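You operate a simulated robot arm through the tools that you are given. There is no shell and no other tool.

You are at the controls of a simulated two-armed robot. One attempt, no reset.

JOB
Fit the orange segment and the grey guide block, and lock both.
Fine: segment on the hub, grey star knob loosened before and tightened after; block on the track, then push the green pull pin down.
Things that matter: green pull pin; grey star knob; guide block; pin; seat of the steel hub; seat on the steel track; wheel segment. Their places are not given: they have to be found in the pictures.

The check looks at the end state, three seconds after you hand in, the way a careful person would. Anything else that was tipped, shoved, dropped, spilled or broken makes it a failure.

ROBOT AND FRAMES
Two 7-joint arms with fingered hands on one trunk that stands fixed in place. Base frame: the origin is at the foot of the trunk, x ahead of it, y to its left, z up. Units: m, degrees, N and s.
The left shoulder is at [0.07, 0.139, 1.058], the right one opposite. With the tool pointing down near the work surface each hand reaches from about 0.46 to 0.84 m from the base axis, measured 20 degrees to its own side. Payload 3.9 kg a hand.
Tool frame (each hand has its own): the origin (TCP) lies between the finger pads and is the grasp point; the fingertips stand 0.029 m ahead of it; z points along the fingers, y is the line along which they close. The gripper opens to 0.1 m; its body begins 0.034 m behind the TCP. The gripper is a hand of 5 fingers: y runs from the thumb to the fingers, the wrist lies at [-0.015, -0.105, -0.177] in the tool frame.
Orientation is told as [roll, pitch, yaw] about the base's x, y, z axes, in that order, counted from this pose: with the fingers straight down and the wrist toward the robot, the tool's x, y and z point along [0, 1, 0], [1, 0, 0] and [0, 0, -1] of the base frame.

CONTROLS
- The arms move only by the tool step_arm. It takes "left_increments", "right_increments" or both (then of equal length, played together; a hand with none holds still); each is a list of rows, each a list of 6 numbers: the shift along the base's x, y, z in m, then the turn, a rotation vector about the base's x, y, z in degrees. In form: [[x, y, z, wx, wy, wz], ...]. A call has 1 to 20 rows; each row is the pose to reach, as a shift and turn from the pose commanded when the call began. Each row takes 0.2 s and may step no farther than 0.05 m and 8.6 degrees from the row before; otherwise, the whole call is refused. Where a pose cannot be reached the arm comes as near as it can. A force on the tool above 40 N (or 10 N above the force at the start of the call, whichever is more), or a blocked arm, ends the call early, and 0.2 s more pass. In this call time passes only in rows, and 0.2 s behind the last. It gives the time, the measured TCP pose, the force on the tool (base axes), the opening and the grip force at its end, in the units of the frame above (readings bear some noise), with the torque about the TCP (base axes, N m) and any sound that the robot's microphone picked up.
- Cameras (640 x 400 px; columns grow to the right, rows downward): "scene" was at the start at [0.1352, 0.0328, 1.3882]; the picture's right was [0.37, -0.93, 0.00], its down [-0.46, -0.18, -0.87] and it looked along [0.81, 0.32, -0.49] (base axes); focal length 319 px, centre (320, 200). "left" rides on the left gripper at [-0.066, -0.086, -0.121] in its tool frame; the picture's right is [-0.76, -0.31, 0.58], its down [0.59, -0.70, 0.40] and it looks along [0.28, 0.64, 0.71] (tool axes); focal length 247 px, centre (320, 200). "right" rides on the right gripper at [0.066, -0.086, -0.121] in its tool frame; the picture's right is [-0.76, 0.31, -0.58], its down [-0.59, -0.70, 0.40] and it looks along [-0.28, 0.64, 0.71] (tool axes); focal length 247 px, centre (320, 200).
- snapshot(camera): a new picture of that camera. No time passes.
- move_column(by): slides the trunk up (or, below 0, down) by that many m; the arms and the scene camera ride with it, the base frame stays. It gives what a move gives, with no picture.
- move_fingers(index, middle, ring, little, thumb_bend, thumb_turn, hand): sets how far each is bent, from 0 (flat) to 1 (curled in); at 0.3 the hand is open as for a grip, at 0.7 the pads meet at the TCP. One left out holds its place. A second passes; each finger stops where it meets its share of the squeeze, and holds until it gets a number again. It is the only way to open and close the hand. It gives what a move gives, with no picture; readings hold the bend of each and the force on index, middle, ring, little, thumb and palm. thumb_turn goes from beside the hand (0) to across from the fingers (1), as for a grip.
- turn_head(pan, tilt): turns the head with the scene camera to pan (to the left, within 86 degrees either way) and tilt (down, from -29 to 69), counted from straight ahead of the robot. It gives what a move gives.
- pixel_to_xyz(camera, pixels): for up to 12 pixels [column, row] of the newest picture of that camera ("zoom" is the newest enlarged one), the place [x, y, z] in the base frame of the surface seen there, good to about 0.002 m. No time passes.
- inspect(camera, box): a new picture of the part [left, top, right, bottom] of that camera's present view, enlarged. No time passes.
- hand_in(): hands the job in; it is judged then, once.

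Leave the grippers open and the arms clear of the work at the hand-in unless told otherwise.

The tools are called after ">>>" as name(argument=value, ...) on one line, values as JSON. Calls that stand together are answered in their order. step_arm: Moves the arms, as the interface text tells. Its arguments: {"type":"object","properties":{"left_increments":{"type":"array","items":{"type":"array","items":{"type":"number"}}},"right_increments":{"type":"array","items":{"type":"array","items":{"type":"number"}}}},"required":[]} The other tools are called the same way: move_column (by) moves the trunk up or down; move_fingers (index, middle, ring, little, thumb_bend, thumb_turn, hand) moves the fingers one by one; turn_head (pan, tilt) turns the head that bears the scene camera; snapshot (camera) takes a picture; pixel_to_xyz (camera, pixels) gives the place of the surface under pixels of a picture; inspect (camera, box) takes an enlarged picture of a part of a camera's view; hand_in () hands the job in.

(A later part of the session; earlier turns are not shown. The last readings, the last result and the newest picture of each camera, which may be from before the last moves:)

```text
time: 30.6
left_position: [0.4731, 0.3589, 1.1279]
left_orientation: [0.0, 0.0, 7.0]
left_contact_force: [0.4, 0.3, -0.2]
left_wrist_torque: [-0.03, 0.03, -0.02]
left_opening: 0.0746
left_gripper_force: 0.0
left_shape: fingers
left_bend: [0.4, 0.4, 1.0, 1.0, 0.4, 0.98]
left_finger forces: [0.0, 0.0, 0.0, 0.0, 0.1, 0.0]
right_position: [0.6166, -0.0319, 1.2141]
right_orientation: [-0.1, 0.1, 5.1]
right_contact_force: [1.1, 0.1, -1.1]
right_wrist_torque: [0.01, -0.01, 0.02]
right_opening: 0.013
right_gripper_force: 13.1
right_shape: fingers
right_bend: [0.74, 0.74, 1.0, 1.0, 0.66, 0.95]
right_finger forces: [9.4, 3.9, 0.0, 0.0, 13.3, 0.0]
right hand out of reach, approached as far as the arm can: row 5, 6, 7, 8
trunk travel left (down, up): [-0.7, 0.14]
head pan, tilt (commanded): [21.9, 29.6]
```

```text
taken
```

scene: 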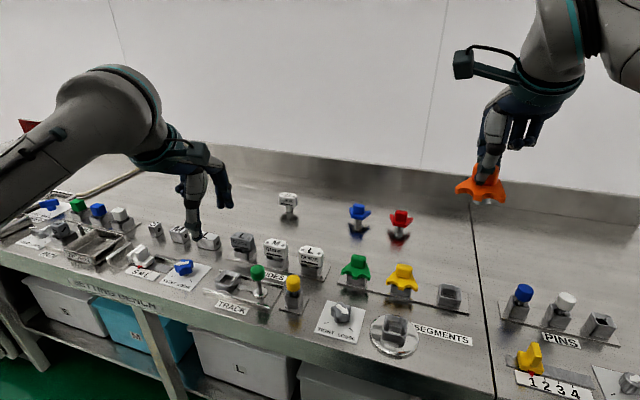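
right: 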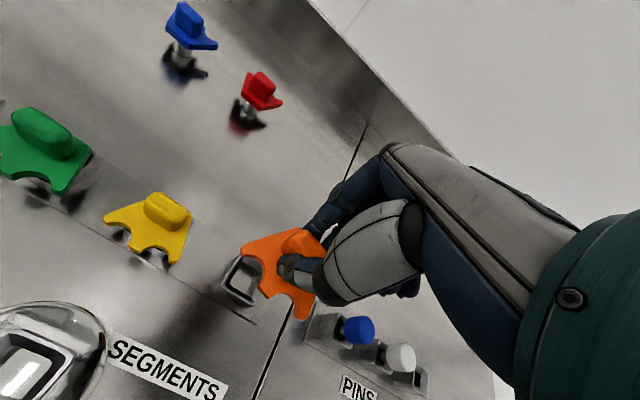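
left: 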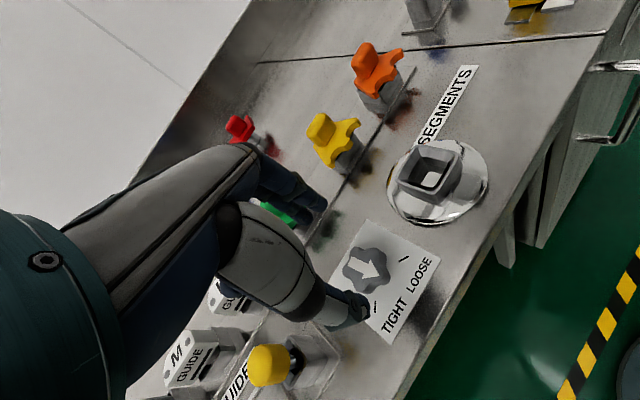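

>>> inspect(camera="scene", box=[445, 135, 525, 215])

>>> inspect(camera="scene", box=[380, 200, 420, 240])

```text
5.00 times, centred on (485, 175) of scene
```

zoom: 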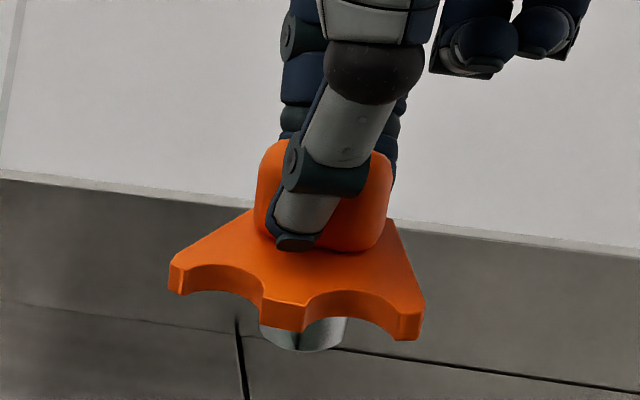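

```text
10.00 times, centred on (400, 220) of scene
```

zoom: 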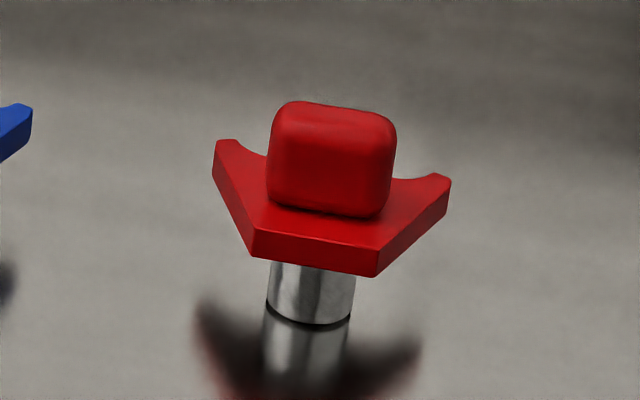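

The stem is a round cylinder, so it isn't keyed. I'll measure tilt and yaw of the held segment and its stem.

>>> inspect(camera="scene", box=[445, 135, 525, 215])

>>> pixel_to_xyz(camera="zoom", pixels=[[173, 268], [418, 308], [284, 300], [250, 218], [395, 225], [215, 250], [370, 280], [240, 265], [330, 265], [300, 345], [268, 335], [340, 330]])

```text
5.00 times, centred on (485, 175) of scene
```

zoom: 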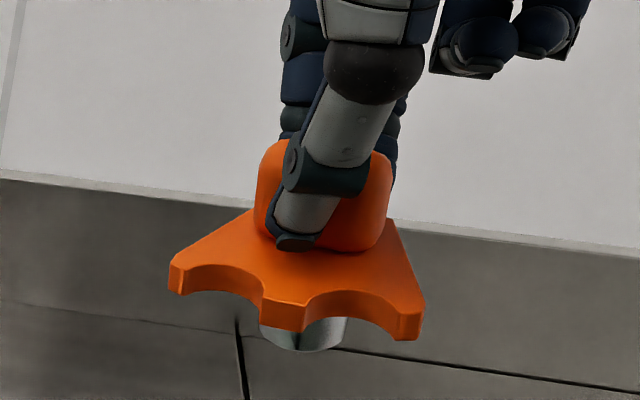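

```text
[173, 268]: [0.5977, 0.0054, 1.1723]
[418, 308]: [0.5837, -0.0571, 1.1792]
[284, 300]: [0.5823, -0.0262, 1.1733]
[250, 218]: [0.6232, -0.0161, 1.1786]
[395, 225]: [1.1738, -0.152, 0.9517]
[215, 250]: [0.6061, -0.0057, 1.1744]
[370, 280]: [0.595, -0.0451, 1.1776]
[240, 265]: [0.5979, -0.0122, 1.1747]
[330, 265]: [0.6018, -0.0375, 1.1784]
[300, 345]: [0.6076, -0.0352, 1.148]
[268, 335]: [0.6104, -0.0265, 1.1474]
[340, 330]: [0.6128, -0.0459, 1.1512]
```

The held segment seems tilted about 10° (far side and right side higher). I'll cross-check with the right camera.

>>> inspect(camera="right", box=[215, 205, 345, 335])

```text
3.08 times, centred on (280, 270) of right
```

zoom: 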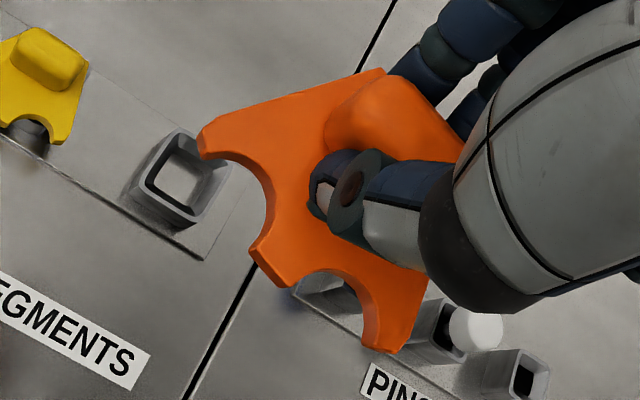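

>>> pixel_to_xyz(camera="zoom", pixels=[[215, 130], [275, 120], [340, 90], [275, 265], [290, 200], [300, 155], [300, 255], [400, 335], [345, 260], [390, 285], [260, 250], [375, 85]])

```text
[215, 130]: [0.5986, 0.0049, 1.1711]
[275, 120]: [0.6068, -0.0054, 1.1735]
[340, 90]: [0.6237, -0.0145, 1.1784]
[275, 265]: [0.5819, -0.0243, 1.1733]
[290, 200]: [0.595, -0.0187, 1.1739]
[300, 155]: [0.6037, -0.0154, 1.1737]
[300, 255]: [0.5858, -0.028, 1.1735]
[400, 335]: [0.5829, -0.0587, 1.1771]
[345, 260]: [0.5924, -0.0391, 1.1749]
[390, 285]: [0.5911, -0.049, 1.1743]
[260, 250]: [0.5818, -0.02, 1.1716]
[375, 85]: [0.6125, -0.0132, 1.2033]
```

Both cameras agree: about 10° tilt and yaw ≈ -13°. I'll compensate with the hand (rotation vector about [5.2, 9.0, 19.0]) while moving above the hub at z≈1.05.

>>> step_arm(right_increments=[[-0.009, 0.014, -0.027, 0.87, 1.49, 3.16], [-0.019, 0.028, -0.055, 1.73, 2.99, 6.32], [-0.028, 0.042, -0.082, 2.6, 4.48, 9.48], [-0.038, 0.057, -0.109, 3.47, 5.97, 12.64], [-0.047, 0.071, -0.137, 4.33, 7.47, 15.8], [-0.0566, 0.0849, -0.164, 5.2, 8.96, 18.96], [-0.0566, 0.0849, -0.164, 5.2, 8.96, 18.96]])

>>> snapshot(camera="scene")

>>> snapshot(camera="right")

>>> snapshot(camera="left")

```text
time: 32.2
left_position: [0.4722, 0.3582, 1.1283]
left_orientation: [0.0, 0.0, 7.0]
left_contact_force: [-0.9, 0.3, 0.0]
left_wrist_torque: [0.01, 0.0, 0.01]
left_opening: 0.0747
left_gripper_force: 0.1
left_shape: fingers
left_bend: [0.4, 0.4, 1.0, 1.0, 0.4, 0.98]
left_finger forces: [0.1, 0.1, 0.0, 0.0, 0.0, 0.1]
right_position: [0.5579, 0.0514, 1.0476]
right_orientation: [7.4, 7.3, 24.5]
right_contact_force: [-0.3, -0.5, -0.5]
right_wrist_torque: [0.01, 0.01, 0.01]
right_opening: 0.0128
right_gripper_force: 13.2
right_shape: fingers
right_bend: [0.74, 0.74, 1.0, 1.0, 0.66, 0.95]
right_finger forces: [9.2, 4.0, 0.1, 0.0, 13.1, 0.0]
trunk travel left (down, up): [-0.7, 0.14]
head pan, tilt (commanded): [21.9, 29.6]
```

```text
taken
```

scene: 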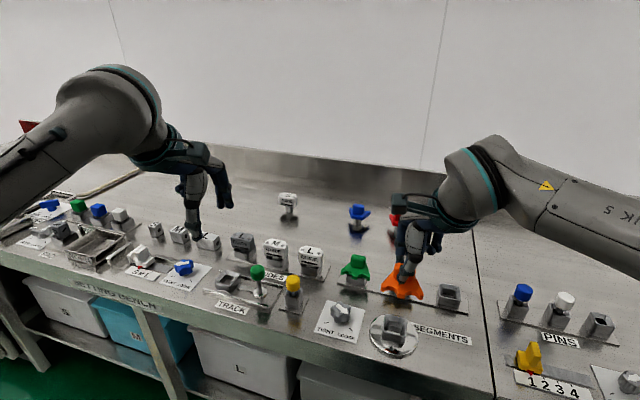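

```text
taken
```

right: 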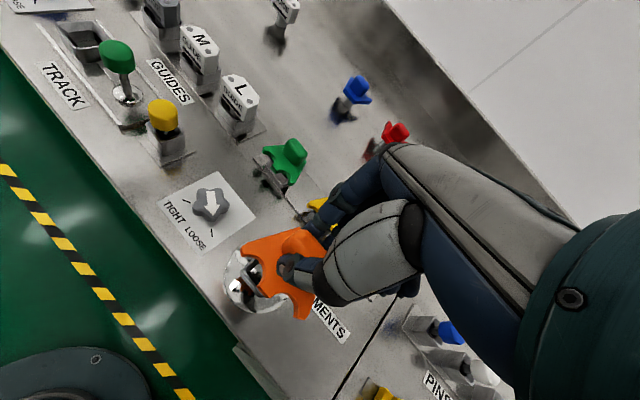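

```text
taken
```

left: 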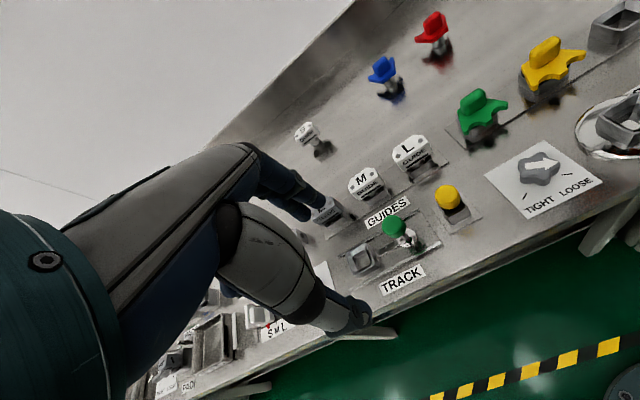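

Segment is above the hub. I'll turn the left hand's yaw by -30° so its camera can look at the hub, and zoom the scene on the segment.

>>> step_arm(left_increments=[[0, 0, 0, 0, 0, -6], [0, 0, 0, 0, 0, -12], [0, 0, 0, 0, 0, -18], [0, 0, 0, 0, 0, -24], [0, 0, 0, 0, 0, -30], [0, 0, 0, 0, 0, -30]])

>>> snapshot(camera="left")

>>> inspect(camera="scene", box=[360, 240, 450, 360])

```text
time: 33.6
left_position: [0.4729, 0.3573, 1.1296]
left_orientation: [0.1, -0.1, -23.2]
left_contact_force: [0.4, 0.0, -0.3]
left_wrist_torque: [-0.01, -0.01, -0.03]
left_opening: 0.0748
left_gripper_force: 0.1
left_shape: fingers
left_bend: [0.4, 0.4, 1.0, 1.0, 0.4, 0.98]
left_finger forces: [0.0, 0.1, 0.0, 0.1, 0.1, 0.0]
right_position: [0.5595, 0.0519, 1.0478]
right_orientation: [7.4, 7.3, 24.5]
right_contact_force: [-0.5, 0.4, -0.5]
right_wrist_torque: [0.0, -0.03, 0.03]
right_opening: 0.0129
right_gripper_force: 13.2
right_shape: fingers
right_bend: [0.74, 0.74, 1.0, 1.0, 0.66, 0.95]
right_finger forces: [9.1, 3.9, 0.0, 0.1, 13.1, 0.1]
trunk travel left (down, up): [-0.7, 0.14]
head pan, tilt (commanded): [21.9, 29.6]
```

```text
taken
```

left: 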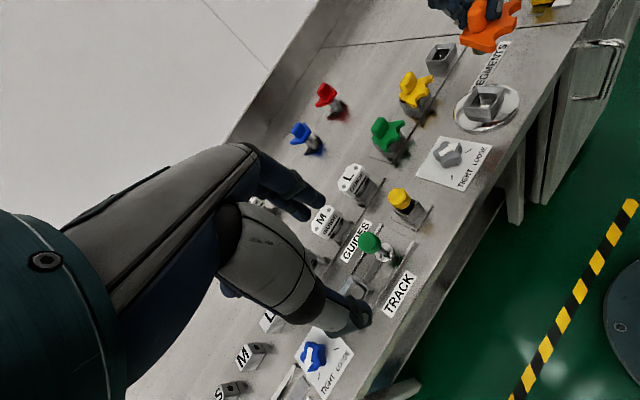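

```text
3.33 times, centred on (405, 300) of scene
```

zoom: 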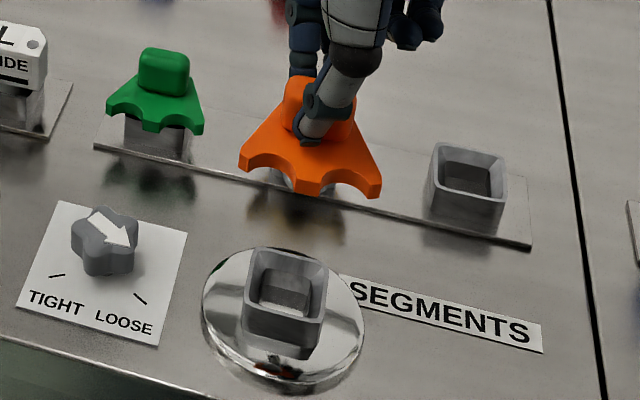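

The left camera now sees both the hub and the held segment. I'll zoom there and measure plate and stem.

>>> inspect(camera="left", box=[430, 0, 560, 135])

>>> inspect(camera="scene", box=[370, 250, 440, 310])

>>> pixel_to_xyz(camera="zoom", pixels=[[150, 215], [410, 300]])

```text
2.96 times, centred on (495, 68) of left
```

zoom: 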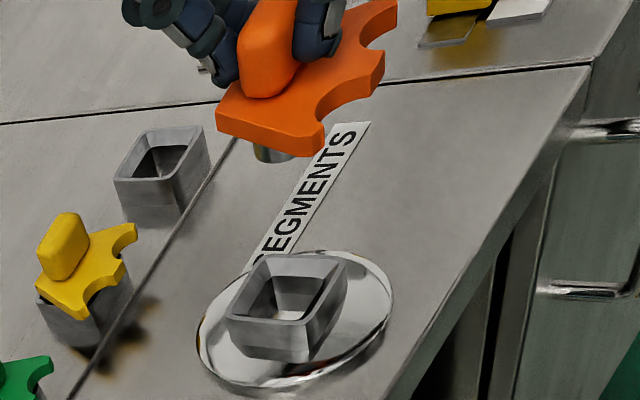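

```text
6.67 times, centred on (405, 280) of scene
```

zoom: 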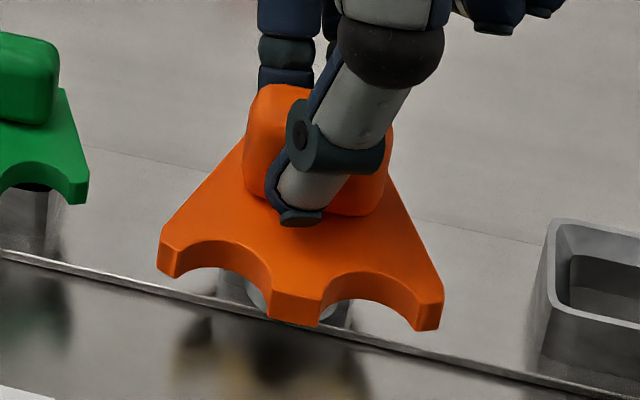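

```text
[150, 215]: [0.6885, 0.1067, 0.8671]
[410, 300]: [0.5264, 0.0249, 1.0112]
```

>>> pixel_to_xyz(camera="zoom", pixels=[[165, 245], [438, 305], [300, 290], [240, 160], [390, 190], [200, 225], [250, 225], [330, 240], [380, 250], [415, 275], [262, 300], [300, 255]])

>>> inspect(camera="left", box=[465, 0, 535, 60])

```text
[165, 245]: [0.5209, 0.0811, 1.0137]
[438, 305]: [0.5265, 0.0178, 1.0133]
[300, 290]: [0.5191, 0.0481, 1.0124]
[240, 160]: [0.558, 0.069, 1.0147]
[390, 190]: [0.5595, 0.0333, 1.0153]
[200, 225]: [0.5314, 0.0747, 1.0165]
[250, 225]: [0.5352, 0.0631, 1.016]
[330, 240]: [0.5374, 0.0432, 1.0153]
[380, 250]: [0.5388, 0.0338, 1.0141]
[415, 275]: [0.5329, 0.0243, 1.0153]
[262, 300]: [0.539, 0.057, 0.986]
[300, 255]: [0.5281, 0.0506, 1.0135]
```

```text
6.67 times, centred on (500, 30) of left
```

zoom: 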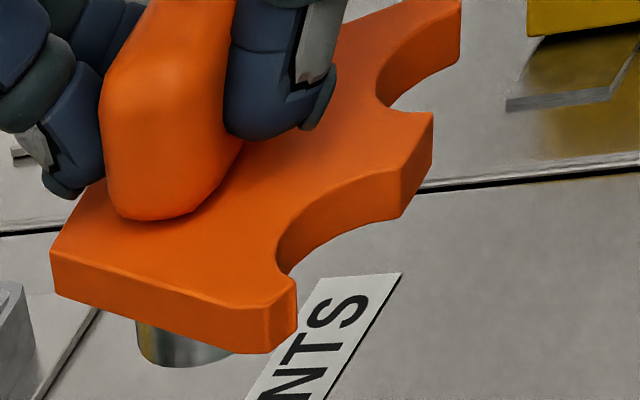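

The segment is now level with yaw ≈5°. I'll pin down the stem position from both cameras.

>>> pixel_to_xyz(camera="zoom", pixels=[[142, 340], [150, 355], [175, 364], [200, 362], [225, 353], [165, 345], [190, 345], [60, 250], [290, 290], [455, 40], [395, 200], [425, 125]])

>>> inspect(camera="scene", box=[380, 280, 430, 310])

```text
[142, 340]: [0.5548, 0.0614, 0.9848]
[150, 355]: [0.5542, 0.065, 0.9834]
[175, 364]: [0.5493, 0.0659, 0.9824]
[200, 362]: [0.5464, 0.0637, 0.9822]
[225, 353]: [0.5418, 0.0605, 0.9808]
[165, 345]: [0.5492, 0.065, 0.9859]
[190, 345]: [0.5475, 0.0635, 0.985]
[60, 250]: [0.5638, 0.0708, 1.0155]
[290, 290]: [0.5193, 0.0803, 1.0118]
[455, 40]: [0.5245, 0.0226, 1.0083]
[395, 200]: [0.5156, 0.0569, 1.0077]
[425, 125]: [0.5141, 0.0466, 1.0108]
```

```text
12.80 times, centred on (405, 295) of scene
```

zoom: 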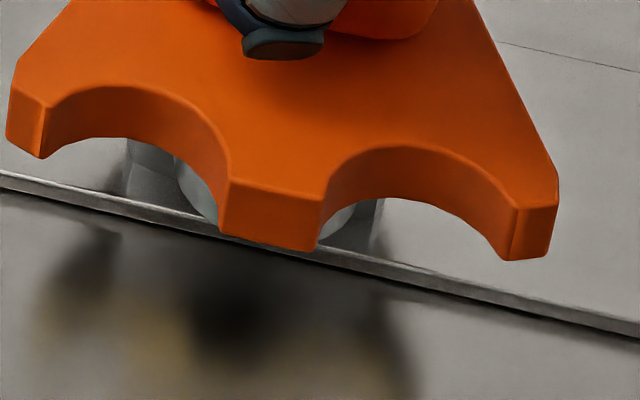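

Stem centre is ≈(0.5535,0.053). Now I'll measure the hub rim with this same left camera so that systematic errors cancel.

>>> inspect(camera="left", box=[450, 75, 530, 140])

```text
6.15 times, centred on (490, 108) of left
```

zoom: 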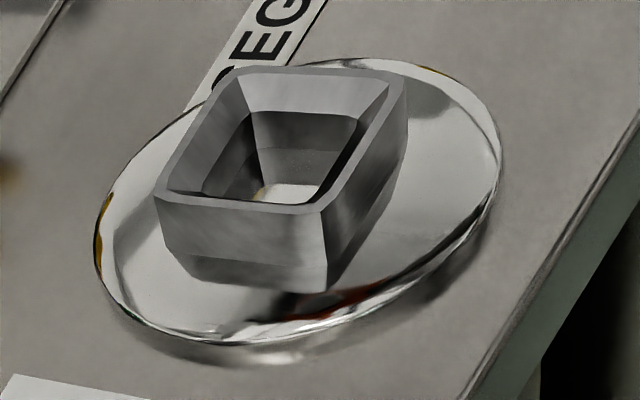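

>>> pixel_to_xyz(camera="zoom", pixels=[[230, 74], [402, 76], [320, 207], [160, 195], [310, 71], [370, 140], [240, 204], [190, 140], [98, 250], [498, 160], [380, 62], [240, 342]])

>>> inspect(camera="scene", box=[365, 310, 425, 360])

```text
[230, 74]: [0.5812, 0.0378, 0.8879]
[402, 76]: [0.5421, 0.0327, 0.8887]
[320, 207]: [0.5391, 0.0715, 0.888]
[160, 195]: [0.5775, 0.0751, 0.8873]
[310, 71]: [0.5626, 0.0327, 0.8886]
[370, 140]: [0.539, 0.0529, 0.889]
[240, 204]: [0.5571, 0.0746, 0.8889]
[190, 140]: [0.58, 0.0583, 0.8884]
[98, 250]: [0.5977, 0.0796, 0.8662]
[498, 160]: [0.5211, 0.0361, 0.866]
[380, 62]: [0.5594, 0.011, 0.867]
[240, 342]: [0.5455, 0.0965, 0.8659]
```

```text
8.00 times, centred on (395, 335) of scene
```

zoom: 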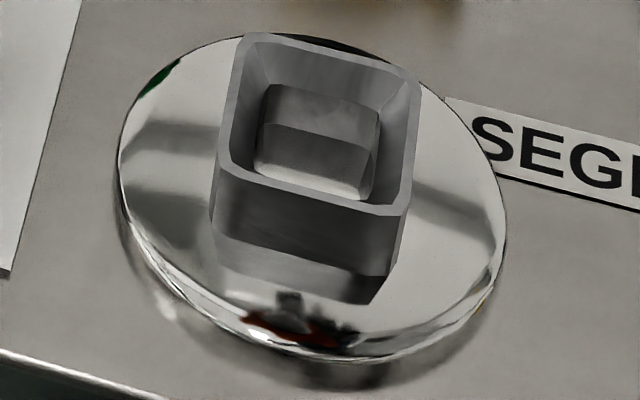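

In both cameras the hub is about (+8.5, +1.3) mm from the stem. I'll shift by that and lower so the stem bottom is about 15 mm above the rim.

>>> step_arm(right_increments=[[0.004, 0.0006, -0.02, 0, 0, 0], [0.0085, 0.0013, -0.04, 0, 0, 0], [0.0085, 0.0013, -0.06, 0, 0, 0], [0.0085, 0.0013, -0.077, 0, 0, 0], [0.0085, 0.0013, -0.077, 0, 0, 0]])

>>> inspect(camera="left", box=[440, 40, 540, 140])

>>> inspect(camera="scene", box=[355, 270, 435, 360])

>>> inspect(camera="right", box=[215, 205, 345, 335])

```text
time: 34.8
left_position: [0.4735, 0.3579, 1.1292]
left_orientation: [0.0, 0.0, -23.0]
left_contact_force: [0.2, -0.3, -0.6]
left_wrist_torque: [0.0, 0.06, -0.03]
left_opening: 0.0748
left_gripper_force: 0.0
left_shape: fingers
left_bend: [0.4, 0.4, 1.0, 1.0, 0.4, 0.98]
left_finger forces: [0.1, 0.0, 0.0, 0.1, 0.0, 0.1]
right_position: [0.5661, 0.0538, 0.9722]
right_orientation: [7.2, 7.3, 24.5]
right_contact_force: [0.4, 0.1, -0.6]
right_wrist_torque: [-0.01, -0.02, 0.01]
right_opening: 0.0128
right_gripper_force: 12.7
right_shape: fingers
right_bend: [0.74, 0.74, 1.0, 1.0, 0.66, 0.95]
right_finger forces: [9.1, 4.0, 0.1, 0.0, 13.2, 0.0]
trunk travel left (down, up): [-0.7, 0.14]
head pan, tilt (commanded): [21.9, 29.6]
```

```text
4.00 times, centred on (490, 90) of left
```

zoom: 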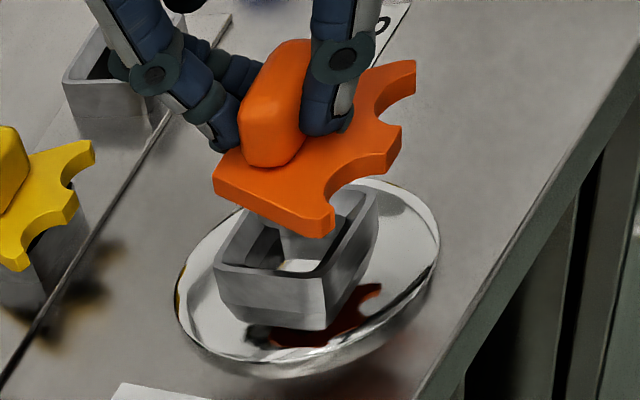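

```text
4.44 times, centred on (395, 315) of scene
```

zoom: 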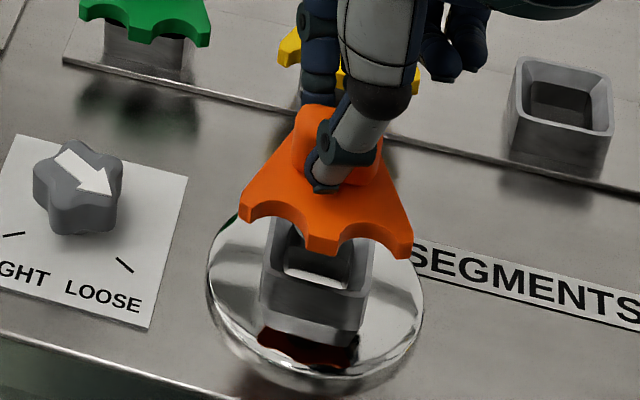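

```text
3.08 times, centred on (280, 270) of right
```

zoom: 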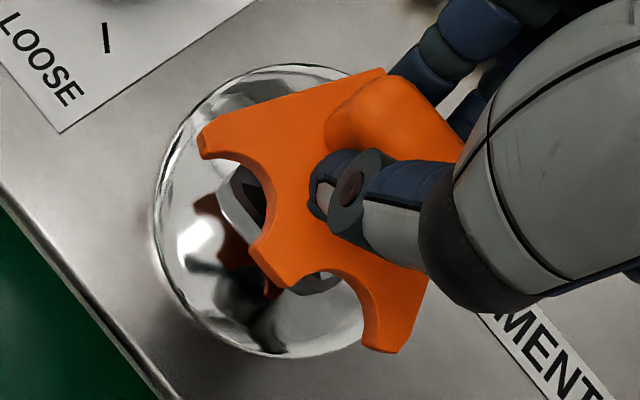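

I'll zoom tighter on the stem over the funnel in the left camera.

>>> inspect(camera="left", box=[460, 75, 520, 130])

>>> inspect(camera="scene", box=[370, 305, 420, 345])

```text
7.27 times, centred on (490, 102) of left
```

zoom: 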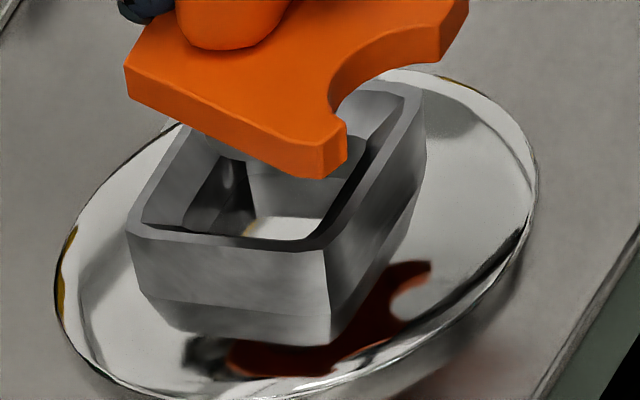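

```text
10.00 times, centred on (395, 325) of scene
```

zoom: 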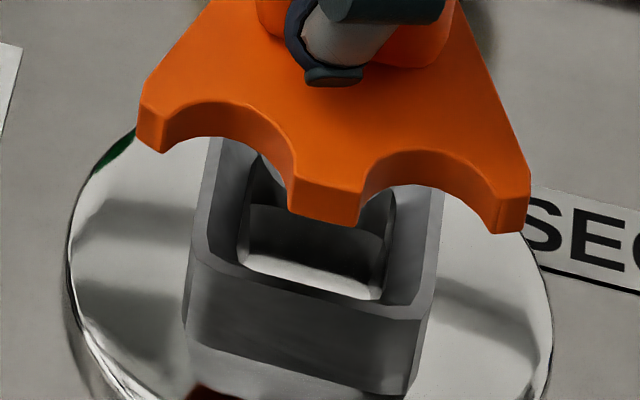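

Stem seems to be over the funnel mouth. I'll lower in small steps, watching the force.

>>> step_arm(right_increments=[[0, 0, -0.005, 0, 0, 0], [0, 0, -0.01, 0, 0, 0], [0, 0, -0.014, 0, 0, 0], [0, 0, -0.018, 0, 0, 0], [0, 0, -0.021, 0, 0, 0]])

>>> inspect(camera="left", box=[460, 65, 530, 130])

>>> inspect(camera="scene", box=[360, 290, 430, 350])

```text
time: 36.0
left_position: [0.473, 0.3577, 1.1291]
left_orientation: [0.0, 0.0, -22.9]
left_contact_force: [0.8, -0.8, 0.4]
left_wrist_torque: [-0.04, 0.01, 0.01]
left_opening: 0.0746
left_gripper_force: 0.0
left_shape: fingers
left_bend: [0.4, 0.4, 1.0, 1.0, 0.4, 0.98]
left_finger forces: [0.0, 0.0, 0.0, 0.0, 0.0, 0.0]
right_position: [0.5676, 0.0524, 0.951]
right_orientation: [7.4, 7.3, 24.6]
right_contact_force: [-0.3, 0.6, 0.5]
right_wrist_torque: [0.03, -0.04, 0.0]
right_opening: 0.0128
right_gripper_force: 13.3
right_shape: fingers
right_bend: [0.74, 0.74, 1.0, 1.0, 0.66, 0.95]
right_finger forces: [9.1, 4.0, 0.1, 0.0, 13.2, 0.0]
trunk travel left (down, up): [-0.7, 0.14]
head pan, tilt (commanded): [21.9, 29.6]
```

```text
6.15 times, centred on (495, 98) of left
```

zoom: 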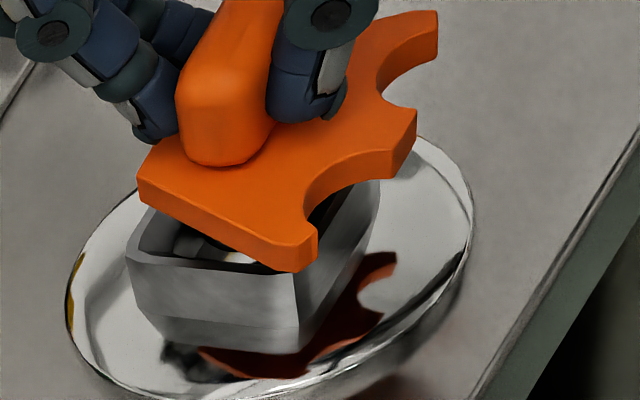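

```text
6.67 times, centred on (395, 320) of scene
```

zoom: 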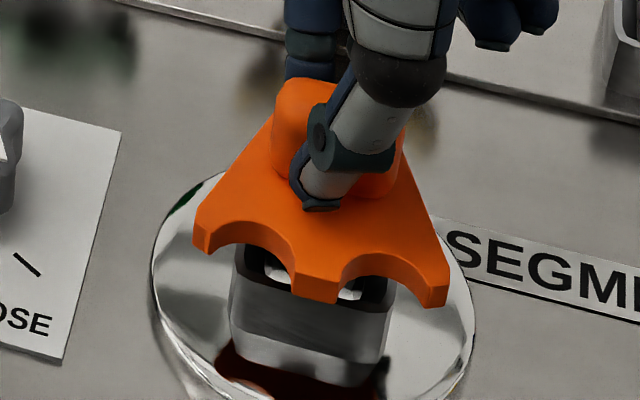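

The stem end is inside the mouth (z about 5 mm below the rim) with no contact force. Lowering further.

>>> step_arm(right_increments=[[0, 0, -0.003, 0, 0, 0], [0, 0, -0.006, 0, 0, 0], [0, 0, -0.009, 0, 0, 0], [0, 0, -0.012, 0, 0, 0]])

>>> inspect(camera="left", box=[460, 65, 530, 130])

>>> inspect(camera="scene", box=[360, 290, 430, 350])

```text
time: 37.0
left_position: [0.4736, 0.3585, 1.1292]
left_orientation: [0.0, 0.0, -23.1]
left_contact_force: [0.1, -0.9, 1.1]
left_wrist_torque: [0.02, 0.0, 0.01]
left_opening: 0.0743
left_gripper_force: 0.0
left_shape: fingers
left_bend: [0.4, 0.4, 1.0, 1.0, 0.4, 0.98]
left_finger forces: [0.1, 0.0, 0.0, 0.0, 0.0, 0.0]
right_position: [0.5662, 0.0532, 0.9388]
right_orientation: [7.3, 7.3, 24.4]
right_contact_force: [0.8, 0.1, 0.3]
right_wrist_torque: [0.01, -0.06, 0.03]
right_opening: 0.0127
right_gripper_force: 13.4
right_shape: fingers
right_bend: [0.74, 0.74, 1.0, 1.0, 0.66, 0.95]
right_finger forces: [9.6, 4.3, 0.1, 0.0, 13.1, 0.0]
trunk travel left (down, up): [-0.7, 0.14]
head pan, tilt (commanded): [21.9, 29.6]
```

```text
6.15 times, centred on (495, 98) of left
```

zoom: 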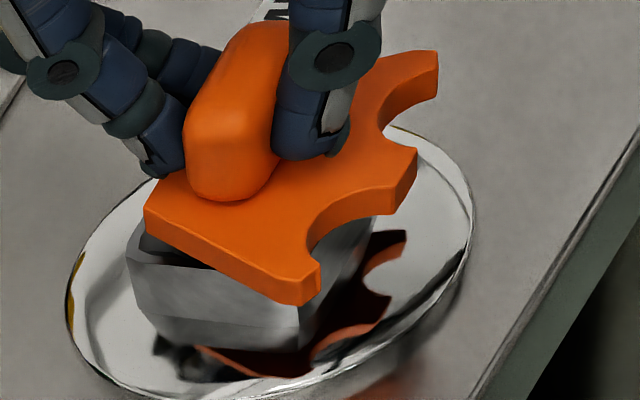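

```text
6.67 times, centred on (395, 320) of scene
```

zoom: 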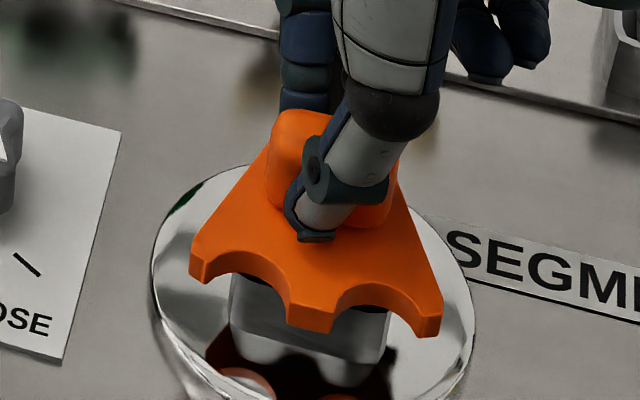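

Still no contact; the plate is close to the rim. Lowering the last few mm until contact.

>>> step_arm(right_increments=[[0, 0, -0.002, 0, 0, 0], [0, 0, -0.004, 0, 0, 0], [0, 0, -0.006, 0, 0, 0], [0, 0, -0.008, 0, 0, 0]])

>>> inspect(camera="left", box=[460, 65, 530, 130])

>>> inspect(camera="scene", box=[360, 290, 430, 350])

```text
time: 38.0
left_position: [0.4707, 0.3582, 1.1315]
left_orientation: [0.1, -0.1, -23.0]
left_contact_force: [0.4, 0.5, -0.4]
left_wrist_torque: [0.02, 0.0, -0.04]
left_opening: 0.0745
left_gripper_force: 0.1
left_shape: fingers
left_bend: [0.4, 0.4, 1.0, 1.0, 0.4, 0.98]
left_finger forces: [0.1, 0.0, 0.1, 0.0, 0.0, 0.1]
right_position: [0.5684, 0.0535, 0.9358]
right_orientation: [7.3, 6.9, 24.6]
right_contact_force: [6.6, 1.6, 19.1]
right_wrist_torque: [0.04, 0.01, 0.02]
right_opening: 0.0122
right_gripper_force: 17.1
right_shape: fingers
right_bend: [0.74, 0.75, 1.0, 1.0, 0.66, 0.95]
right_finger forces: [13.6, 7.5, 0.0, 0.0, 13.6, 0.1]
trunk travel left (down, up): [-0.7, 0.14]
head pan, tilt (commanded): [21.9, 29.6]
```

```text
6.15 times, centred on (495, 98) of left
```

zoom: 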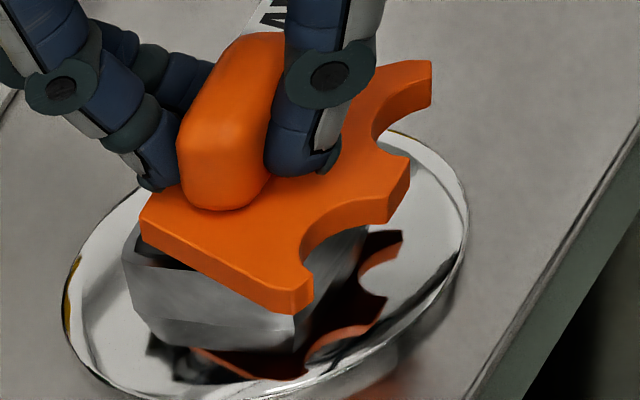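

```text
6.67 times, centred on (395, 320) of scene
```

zoom: 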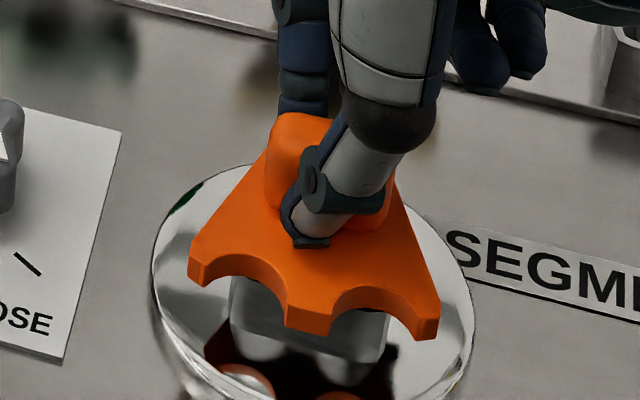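

Firm contact (19 N upward) with the stem at floor height. I'll relieve the push by ~4 mm of command, then open the fingers.

>>> step_arm(right_increments=[[0, 0, 0.002, 0, 0, 0], [0, 0, 0.0045, 0, 0, 0]])

>>> inspect(camera="scene", box=[360, 290, 430, 350])

>>> pixel_to_xyz(camera="zoom", pixels=[[193, 260], [432, 315], [310, 300], [240, 200], [400, 230], [240, 235], [360, 265], [275, 240], [300, 260]])

```text
time: 38.6
left_position: [0.4727, 0.3566, 1.1297]
left_orientation: [0.0, 0.0, -22.9]
left_contact_force: [0.2, -0.7, -0.3]
left_wrist_torque: [0.05, -0.05, 0.01]
left_opening: 0.0748
left_gripper_force: 0.0
left_shape: fingers
left_bend: [0.4, 0.4, 1.0, 1.0, 0.4, 0.98]
left_finger forces: [0.1, 0.1, 0.0, 0.0, 0.1, 0.0]
right_position: [0.5671, 0.054, 0.9361]
right_orientation: [7.4, 7.3, 24.5]
right_contact_force: [7.6, 1.6, 14.5]
right_wrist_torque: [0.09, -0.08, 0.02]
right_opening: 0.0127
right_gripper_force: 17.0
right_shape: fingers
right_bend: [0.74, 0.75, 1.0, 1.0, 0.66, 0.95]
right_finger forces: [13.8, 7.5, 0.1, 0.1, 12.8, 0.0]
trunk travel left (down, up): [-0.7, 0.14]
head pan, tilt (commanded): [21.9, 29.6]
```

```text
6.67 times, centred on (395, 320) of scene
```

zoom: 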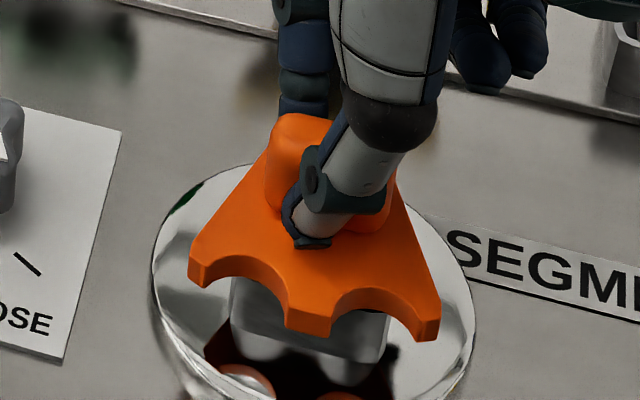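

```text
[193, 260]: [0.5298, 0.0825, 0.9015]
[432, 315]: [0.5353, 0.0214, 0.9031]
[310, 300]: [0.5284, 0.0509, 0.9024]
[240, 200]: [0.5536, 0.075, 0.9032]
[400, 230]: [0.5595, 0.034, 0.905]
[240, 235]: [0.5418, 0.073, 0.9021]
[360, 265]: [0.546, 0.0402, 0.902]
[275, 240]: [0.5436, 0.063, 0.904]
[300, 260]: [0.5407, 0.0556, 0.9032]
```

Plate top z≈0.903, about 3–4 mm higher than on its stand, matching the higher hub. There's a 7.6 N side push; I'll ease +2 mm in x and up 2 mm, then open.

>>> step_arm(right_increments=[[0.001, 0, 0.001, 0, 0, 0], [0.002, 0.0005, 0.002, 0, 0, 0]])

>>> move_fingers(hand="right", index=0.55, middle=0.55, thumb_bend=0.55)

>>> inspect(camera="scene", box=[360, 290, 430, 350])

>>> inspect(camera="left", box=[460, 65, 530, 130])

```text
time: 39.2
left_position: [0.4738, 0.3579, 1.1295]
left_orientation: [0.0, 0.1, -22.9]
left_contact_force: [0.0, 0.3, -0.1]
left_wrist_torque: [0.0, 0.01, -0.02]
left_opening: 0.0746
left_gripper_force: 0.1
left_shape: fingers
left_bend: [0.4, 0.4, 1.0, 1.0, 0.4, 0.98]
left_finger forces: [0.0, 0.0, 0.0, 0.1, 0.0, 0.0]
right_position: [0.5682, 0.054, 0.9365]
right_orientation: [7.3, 7.4, 24.5]
right_contact_force: [0.7, 0.0, 4.6]
right_wrist_torque: [0.02, -0.01, 0.02]
right_opening: 0.0125
right_gripper_force: 14.0
right_shape: fingers
right_bend: [0.74, 0.75, 1.0, 1.0, 0.67, 0.95]
right_finger forces: [10.1, 4.8, 0.0, 0.0, 13.6, 0.1]
trunk travel left (down, up): [-0.7, 0.14]
head pan, tilt (commanded): [21.9, 29.6]
```

```text
time: 40.2
left_position: [0.4733, 0.3584, 1.1291]
left_orientation: [0.0, 0.0, -23.0]
left_contact_force: [-0.4, -0.4, 0.2]
left_wrist_torque: [0.03, 0.03, 0.01]
left_opening: 0.0748
left_gripper_force: 0.1
left_shape: fingers
left_bend: [0.4, 0.4, 1.0, 1.0, 0.4, 0.98]
left_finger forces: [0.0, 0.0, 0.0, 0.0, 0.1, 0.0]
right_position: [0.568, 0.0532, 0.9386]
right_orientation: [7.3, 7.2, 24.5]
right_contact_force: [0.2, -0.6, 0.4]
right_wrist_torque: [-0.03, -0.05, -0.02]
right_opening: 0.0374
right_gripper_force: 0.0
right_shape: fingers
right_bend: [0.55, 0.55, 1.0, 1.0, 0.55, 0.97]
right_finger forces: [0.0, 0.0, 0.0, 0.0, 0.0, 0.0]
trunk travel left (down, up): [-0.7, 0.14]
head pan, tilt (commanded): [21.9, 29.6]
```

```text
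6.67 times, centred on (395, 320) of scene
```

zoom: 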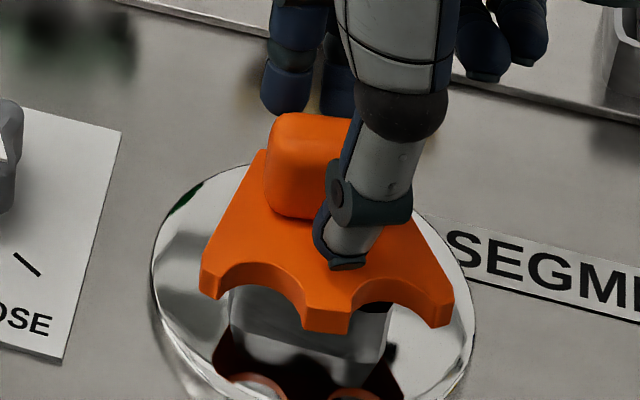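

```text
6.15 times, centred on (495, 98) of left
```

zoom: 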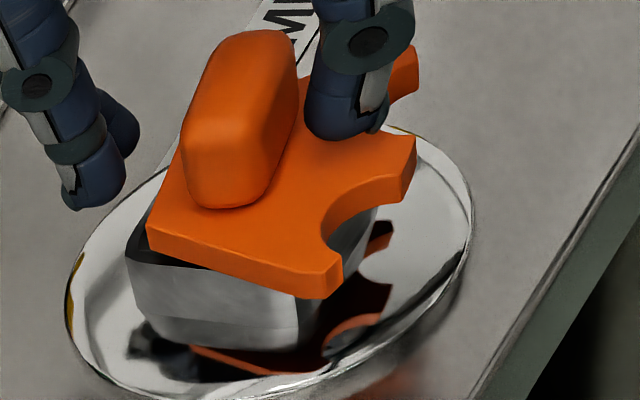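

The segment sits in the hub and turned slightly as the thumb let go. I'll lift the right hand straight up and away, then measure.

>>> step_arm(right_increments=[[0, 0, 0.008, 0, 0, 0], [0, 0, 0.025, 0, 0, 0], [0, 0, 0.05, 0, 0, 0], [0, 0, 0.085, 0, 0, 0], [0, -0.02, 0.12, -1, -1.5, -2], [-0.02, -0.05, 0.15, -2, -3, -4], [-0.04, -0.08, 0.17, -3, -4.5, -4], [-0.06, -0.11, 0.19, -4, -6, -4], [-0.08, -0.14, 0.2, -5, -7, -4], [-0.1, -0.17, 0.21, -5, -7, -4]])

>>> snapshot(camera="scene")

>>> inspect(camera="scene", box=[360, 290, 430, 350])

>>> inspect(camera="left", box=[460, 65, 530, 130])

```text
time: 42.4
left_position: [0.4727, 0.3576, 1.1307]
left_orientation: [0.0, 0.0, -23.0]
left_contact_force: [-0.3, -0.3, 0.3]
left_wrist_torque: [0.0, 0.02, -0.01]
left_opening: 0.0748
left_gripper_force: 0.0
left_shape: fingers
left_bend: [0.4, 0.4, 1.0, 1.0, 0.4, 0.98]
left_finger forces: [0.0, 0.0, 0.0, 0.0, 0.1, 0.1]
right_position: [0.4665, -0.1181, 1.1479]
right_orientation: [0.0, 2.7, 19.9]
right_contact_force: [-0.2, -0.2, 0.1]
right_wrist_torque: [-0.01, -0.03, 0.0]
right_opening: 0.0375
right_gripper_force: 0.0
right_shape: fingers
right_bend: [0.55, 0.55, 1.0, 1.0, 0.55, 0.98]
right_finger forces: [0.0, 0.0, 0.0, 0.0, 0.1, 0.1]
trunk travel left (down, up): [-0.7, 0.14]
head pan, tilt (commanded): [21.9, 29.6]
```

```text
taken
```

scene: 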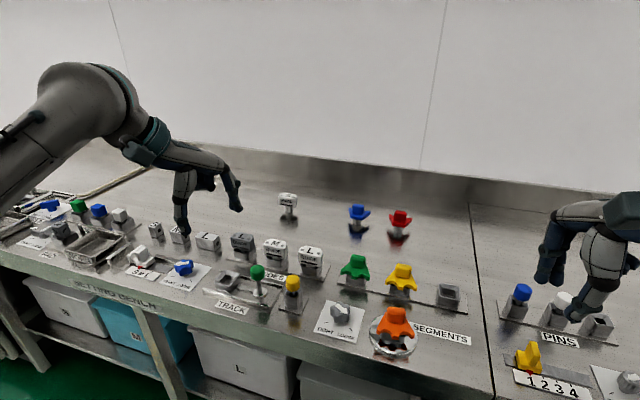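

```text
6.67 times, centred on (395, 320) of scene
```

zoom: 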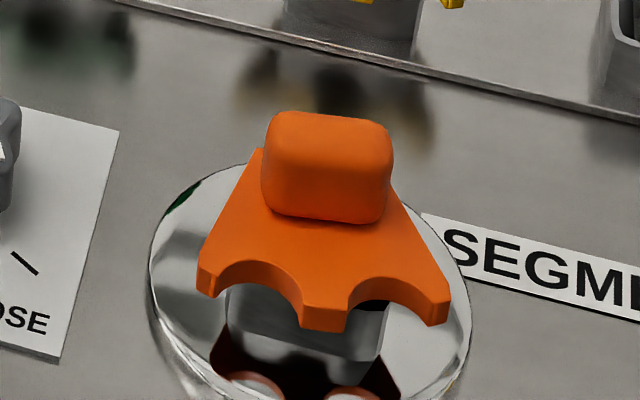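

```text
6.15 times, centred on (495, 98) of left
```

zoom: 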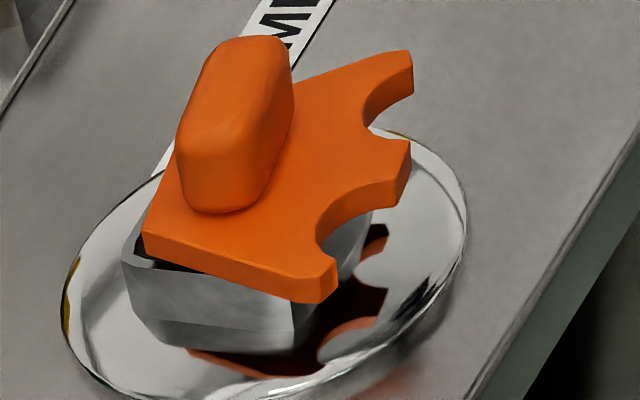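

Now I'll measure the segment's level and yaw on the hub.

>>> pixel_to_xyz(camera="zoom", pixels=[[150, 235], [330, 265], [165, 190], [200, 225], [260, 240], [300, 180], [350, 150], [395, 160], [405, 70], [340, 80], [310, 100], [270, 220]])

>>> inspect(camera="scene", box=[360, 290, 430, 350])

>>> pixel_to_xyz(camera="zoom", pixels=[[203, 270], [445, 300], [325, 305], [255, 165], [395, 210], [235, 230], [300, 250], [350, 250], [400, 260], [270, 150], [385, 155], [330, 130]])

```text
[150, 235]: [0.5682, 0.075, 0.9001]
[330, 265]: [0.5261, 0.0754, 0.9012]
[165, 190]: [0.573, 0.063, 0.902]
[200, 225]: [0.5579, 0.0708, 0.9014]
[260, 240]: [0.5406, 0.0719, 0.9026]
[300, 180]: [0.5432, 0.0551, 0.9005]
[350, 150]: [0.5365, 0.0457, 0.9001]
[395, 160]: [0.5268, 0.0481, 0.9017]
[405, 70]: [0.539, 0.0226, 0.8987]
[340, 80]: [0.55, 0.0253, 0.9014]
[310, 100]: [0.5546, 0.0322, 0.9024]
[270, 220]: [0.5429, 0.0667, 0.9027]
```

```text
6.67 times, centred on (395, 320) of scene
```

zoom: 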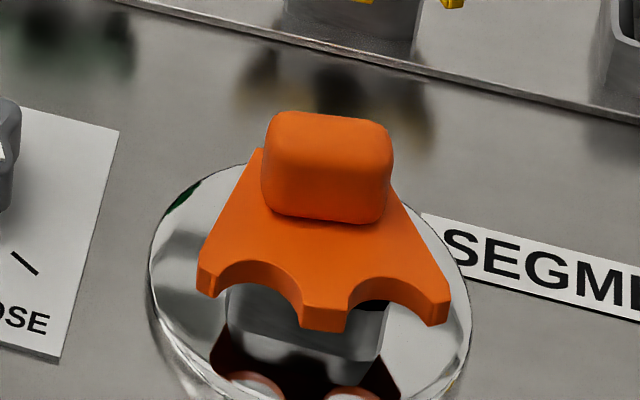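

```text
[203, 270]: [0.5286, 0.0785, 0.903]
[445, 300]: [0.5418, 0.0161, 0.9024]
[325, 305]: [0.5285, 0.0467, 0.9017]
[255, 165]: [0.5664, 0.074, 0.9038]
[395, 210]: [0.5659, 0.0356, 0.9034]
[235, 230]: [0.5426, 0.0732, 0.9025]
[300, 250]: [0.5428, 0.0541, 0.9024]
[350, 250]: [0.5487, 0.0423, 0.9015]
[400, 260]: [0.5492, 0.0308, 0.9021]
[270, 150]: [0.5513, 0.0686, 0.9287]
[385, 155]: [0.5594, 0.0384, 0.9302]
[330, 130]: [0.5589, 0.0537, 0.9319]
```

Segment is level at z≈0.9025, yaw ≈12° (hub square ≈6°). I'll check seating depth by comparing with the empty stand's rim.

>>> inspect(camera="scene", box=[425, 275, 475, 320])

```text
8.89 times, centred on (450, 298) of scene
```

zoom: 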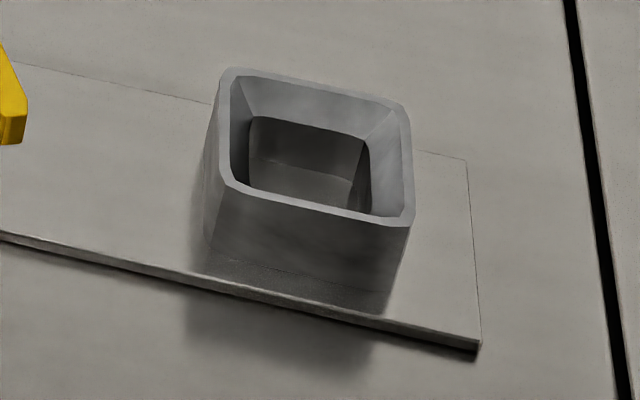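

>>> pixel_to_xyz(camera="zoom", pixels=[[235, 72], [400, 102], [228, 180], [408, 222], [315, 85], [220, 125], [410, 160], [318, 205], [300, 180], [320, 150], [150, 180], [440, 250]])

```text
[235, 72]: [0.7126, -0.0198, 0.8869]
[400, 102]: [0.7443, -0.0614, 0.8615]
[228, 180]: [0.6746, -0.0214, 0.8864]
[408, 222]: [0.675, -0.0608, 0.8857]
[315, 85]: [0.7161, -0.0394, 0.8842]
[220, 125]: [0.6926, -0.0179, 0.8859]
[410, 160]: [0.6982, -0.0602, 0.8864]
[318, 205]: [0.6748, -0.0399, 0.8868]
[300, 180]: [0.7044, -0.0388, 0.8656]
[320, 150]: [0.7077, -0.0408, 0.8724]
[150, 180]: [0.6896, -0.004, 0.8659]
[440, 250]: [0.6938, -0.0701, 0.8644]
```

The plate is 13–14 mm above the rim on both stand and hub, so the segment is fully seated. Next is tightening the knob: arrow from 240.5° back to ≈120°. I'll bring the left hand above the knob at yaw ≈24 (a lobe is there).

>>> step_arm(left_increments=[[0.01, -0.025, -0.01, 0, 0, 6], [0.02, -0.05, -0.025, 0, 0, 12], [0.03, -0.075, -0.045, 0, 0, 18], [0.04, -0.1, -0.065, 0, 0, 24], [0.05, -0.125, -0.085, 0, 0, 30], [0.06, -0.15, -0.11, 0, 0, 36], [0.07, -0.175, -0.135, 0, 0, 42], [0.0813, -0.2006, -0.155, 0, 0, 47], [0.0813, -0.2006, -0.155, 0, 0, 47]])

>>> snapshot(camera="left")

>>> inspect(camera="right", box=[60, 40, 300, 260])

```text
time: 44.4
left_position: [0.5528, 0.1576, 0.9744]
left_orientation: [-0.2, -0.1, 24.1]
left_contact_force: [0.4, 0.9, -0.3]
left_wrist_torque: [-0.04, -0.01, -0.01]
left_opening: 0.0746
left_gripper_force: 0.1
left_shape: fingers
left_bend: [0.4, 0.4, 1.0, 1.0, 0.4, 0.98]
left_finger forces: [0.0, 0.0, 0.0, 0.0, 0.1, 0.0]
right_position: [0.4681, -0.1154, 1.1486]
right_orientation: [-0.1, 2.6, 19.8]
right_contact_force: [0.3, 1.2, -0.2]
right_wrist_torque: [-0.04, -0.05, -0.01]
right_opening: 0.0375
right_gripper_force: 0.1
right_shape: fingers
right_bend: [0.55, 0.55, 1.0, 1.0, 0.55, 0.98]
right_finger forces: [0.0, 0.1, 0.0, 0.0, 0.1, 0.0]
trunk travel left (down, up): [-0.7, 0.14]
head pan, tilt (commanded): [21.9, 29.6]
```

```text
taken
```

left: 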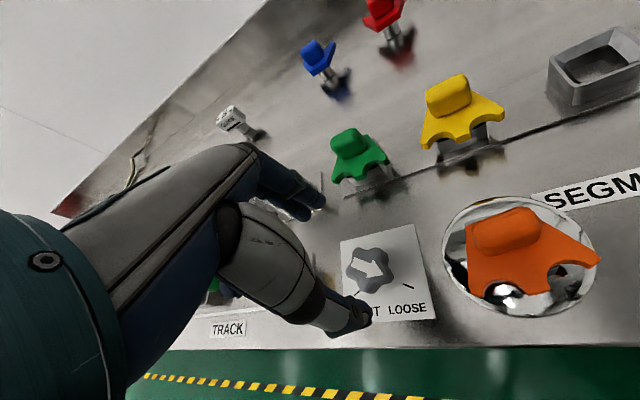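

```text
1.82 times, centred on (180, 150) of right
```

zoom: 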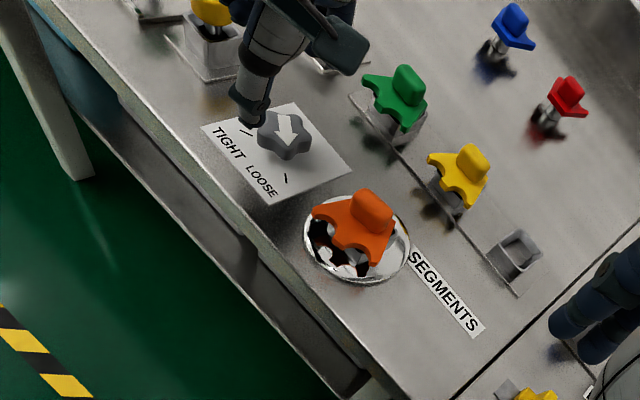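

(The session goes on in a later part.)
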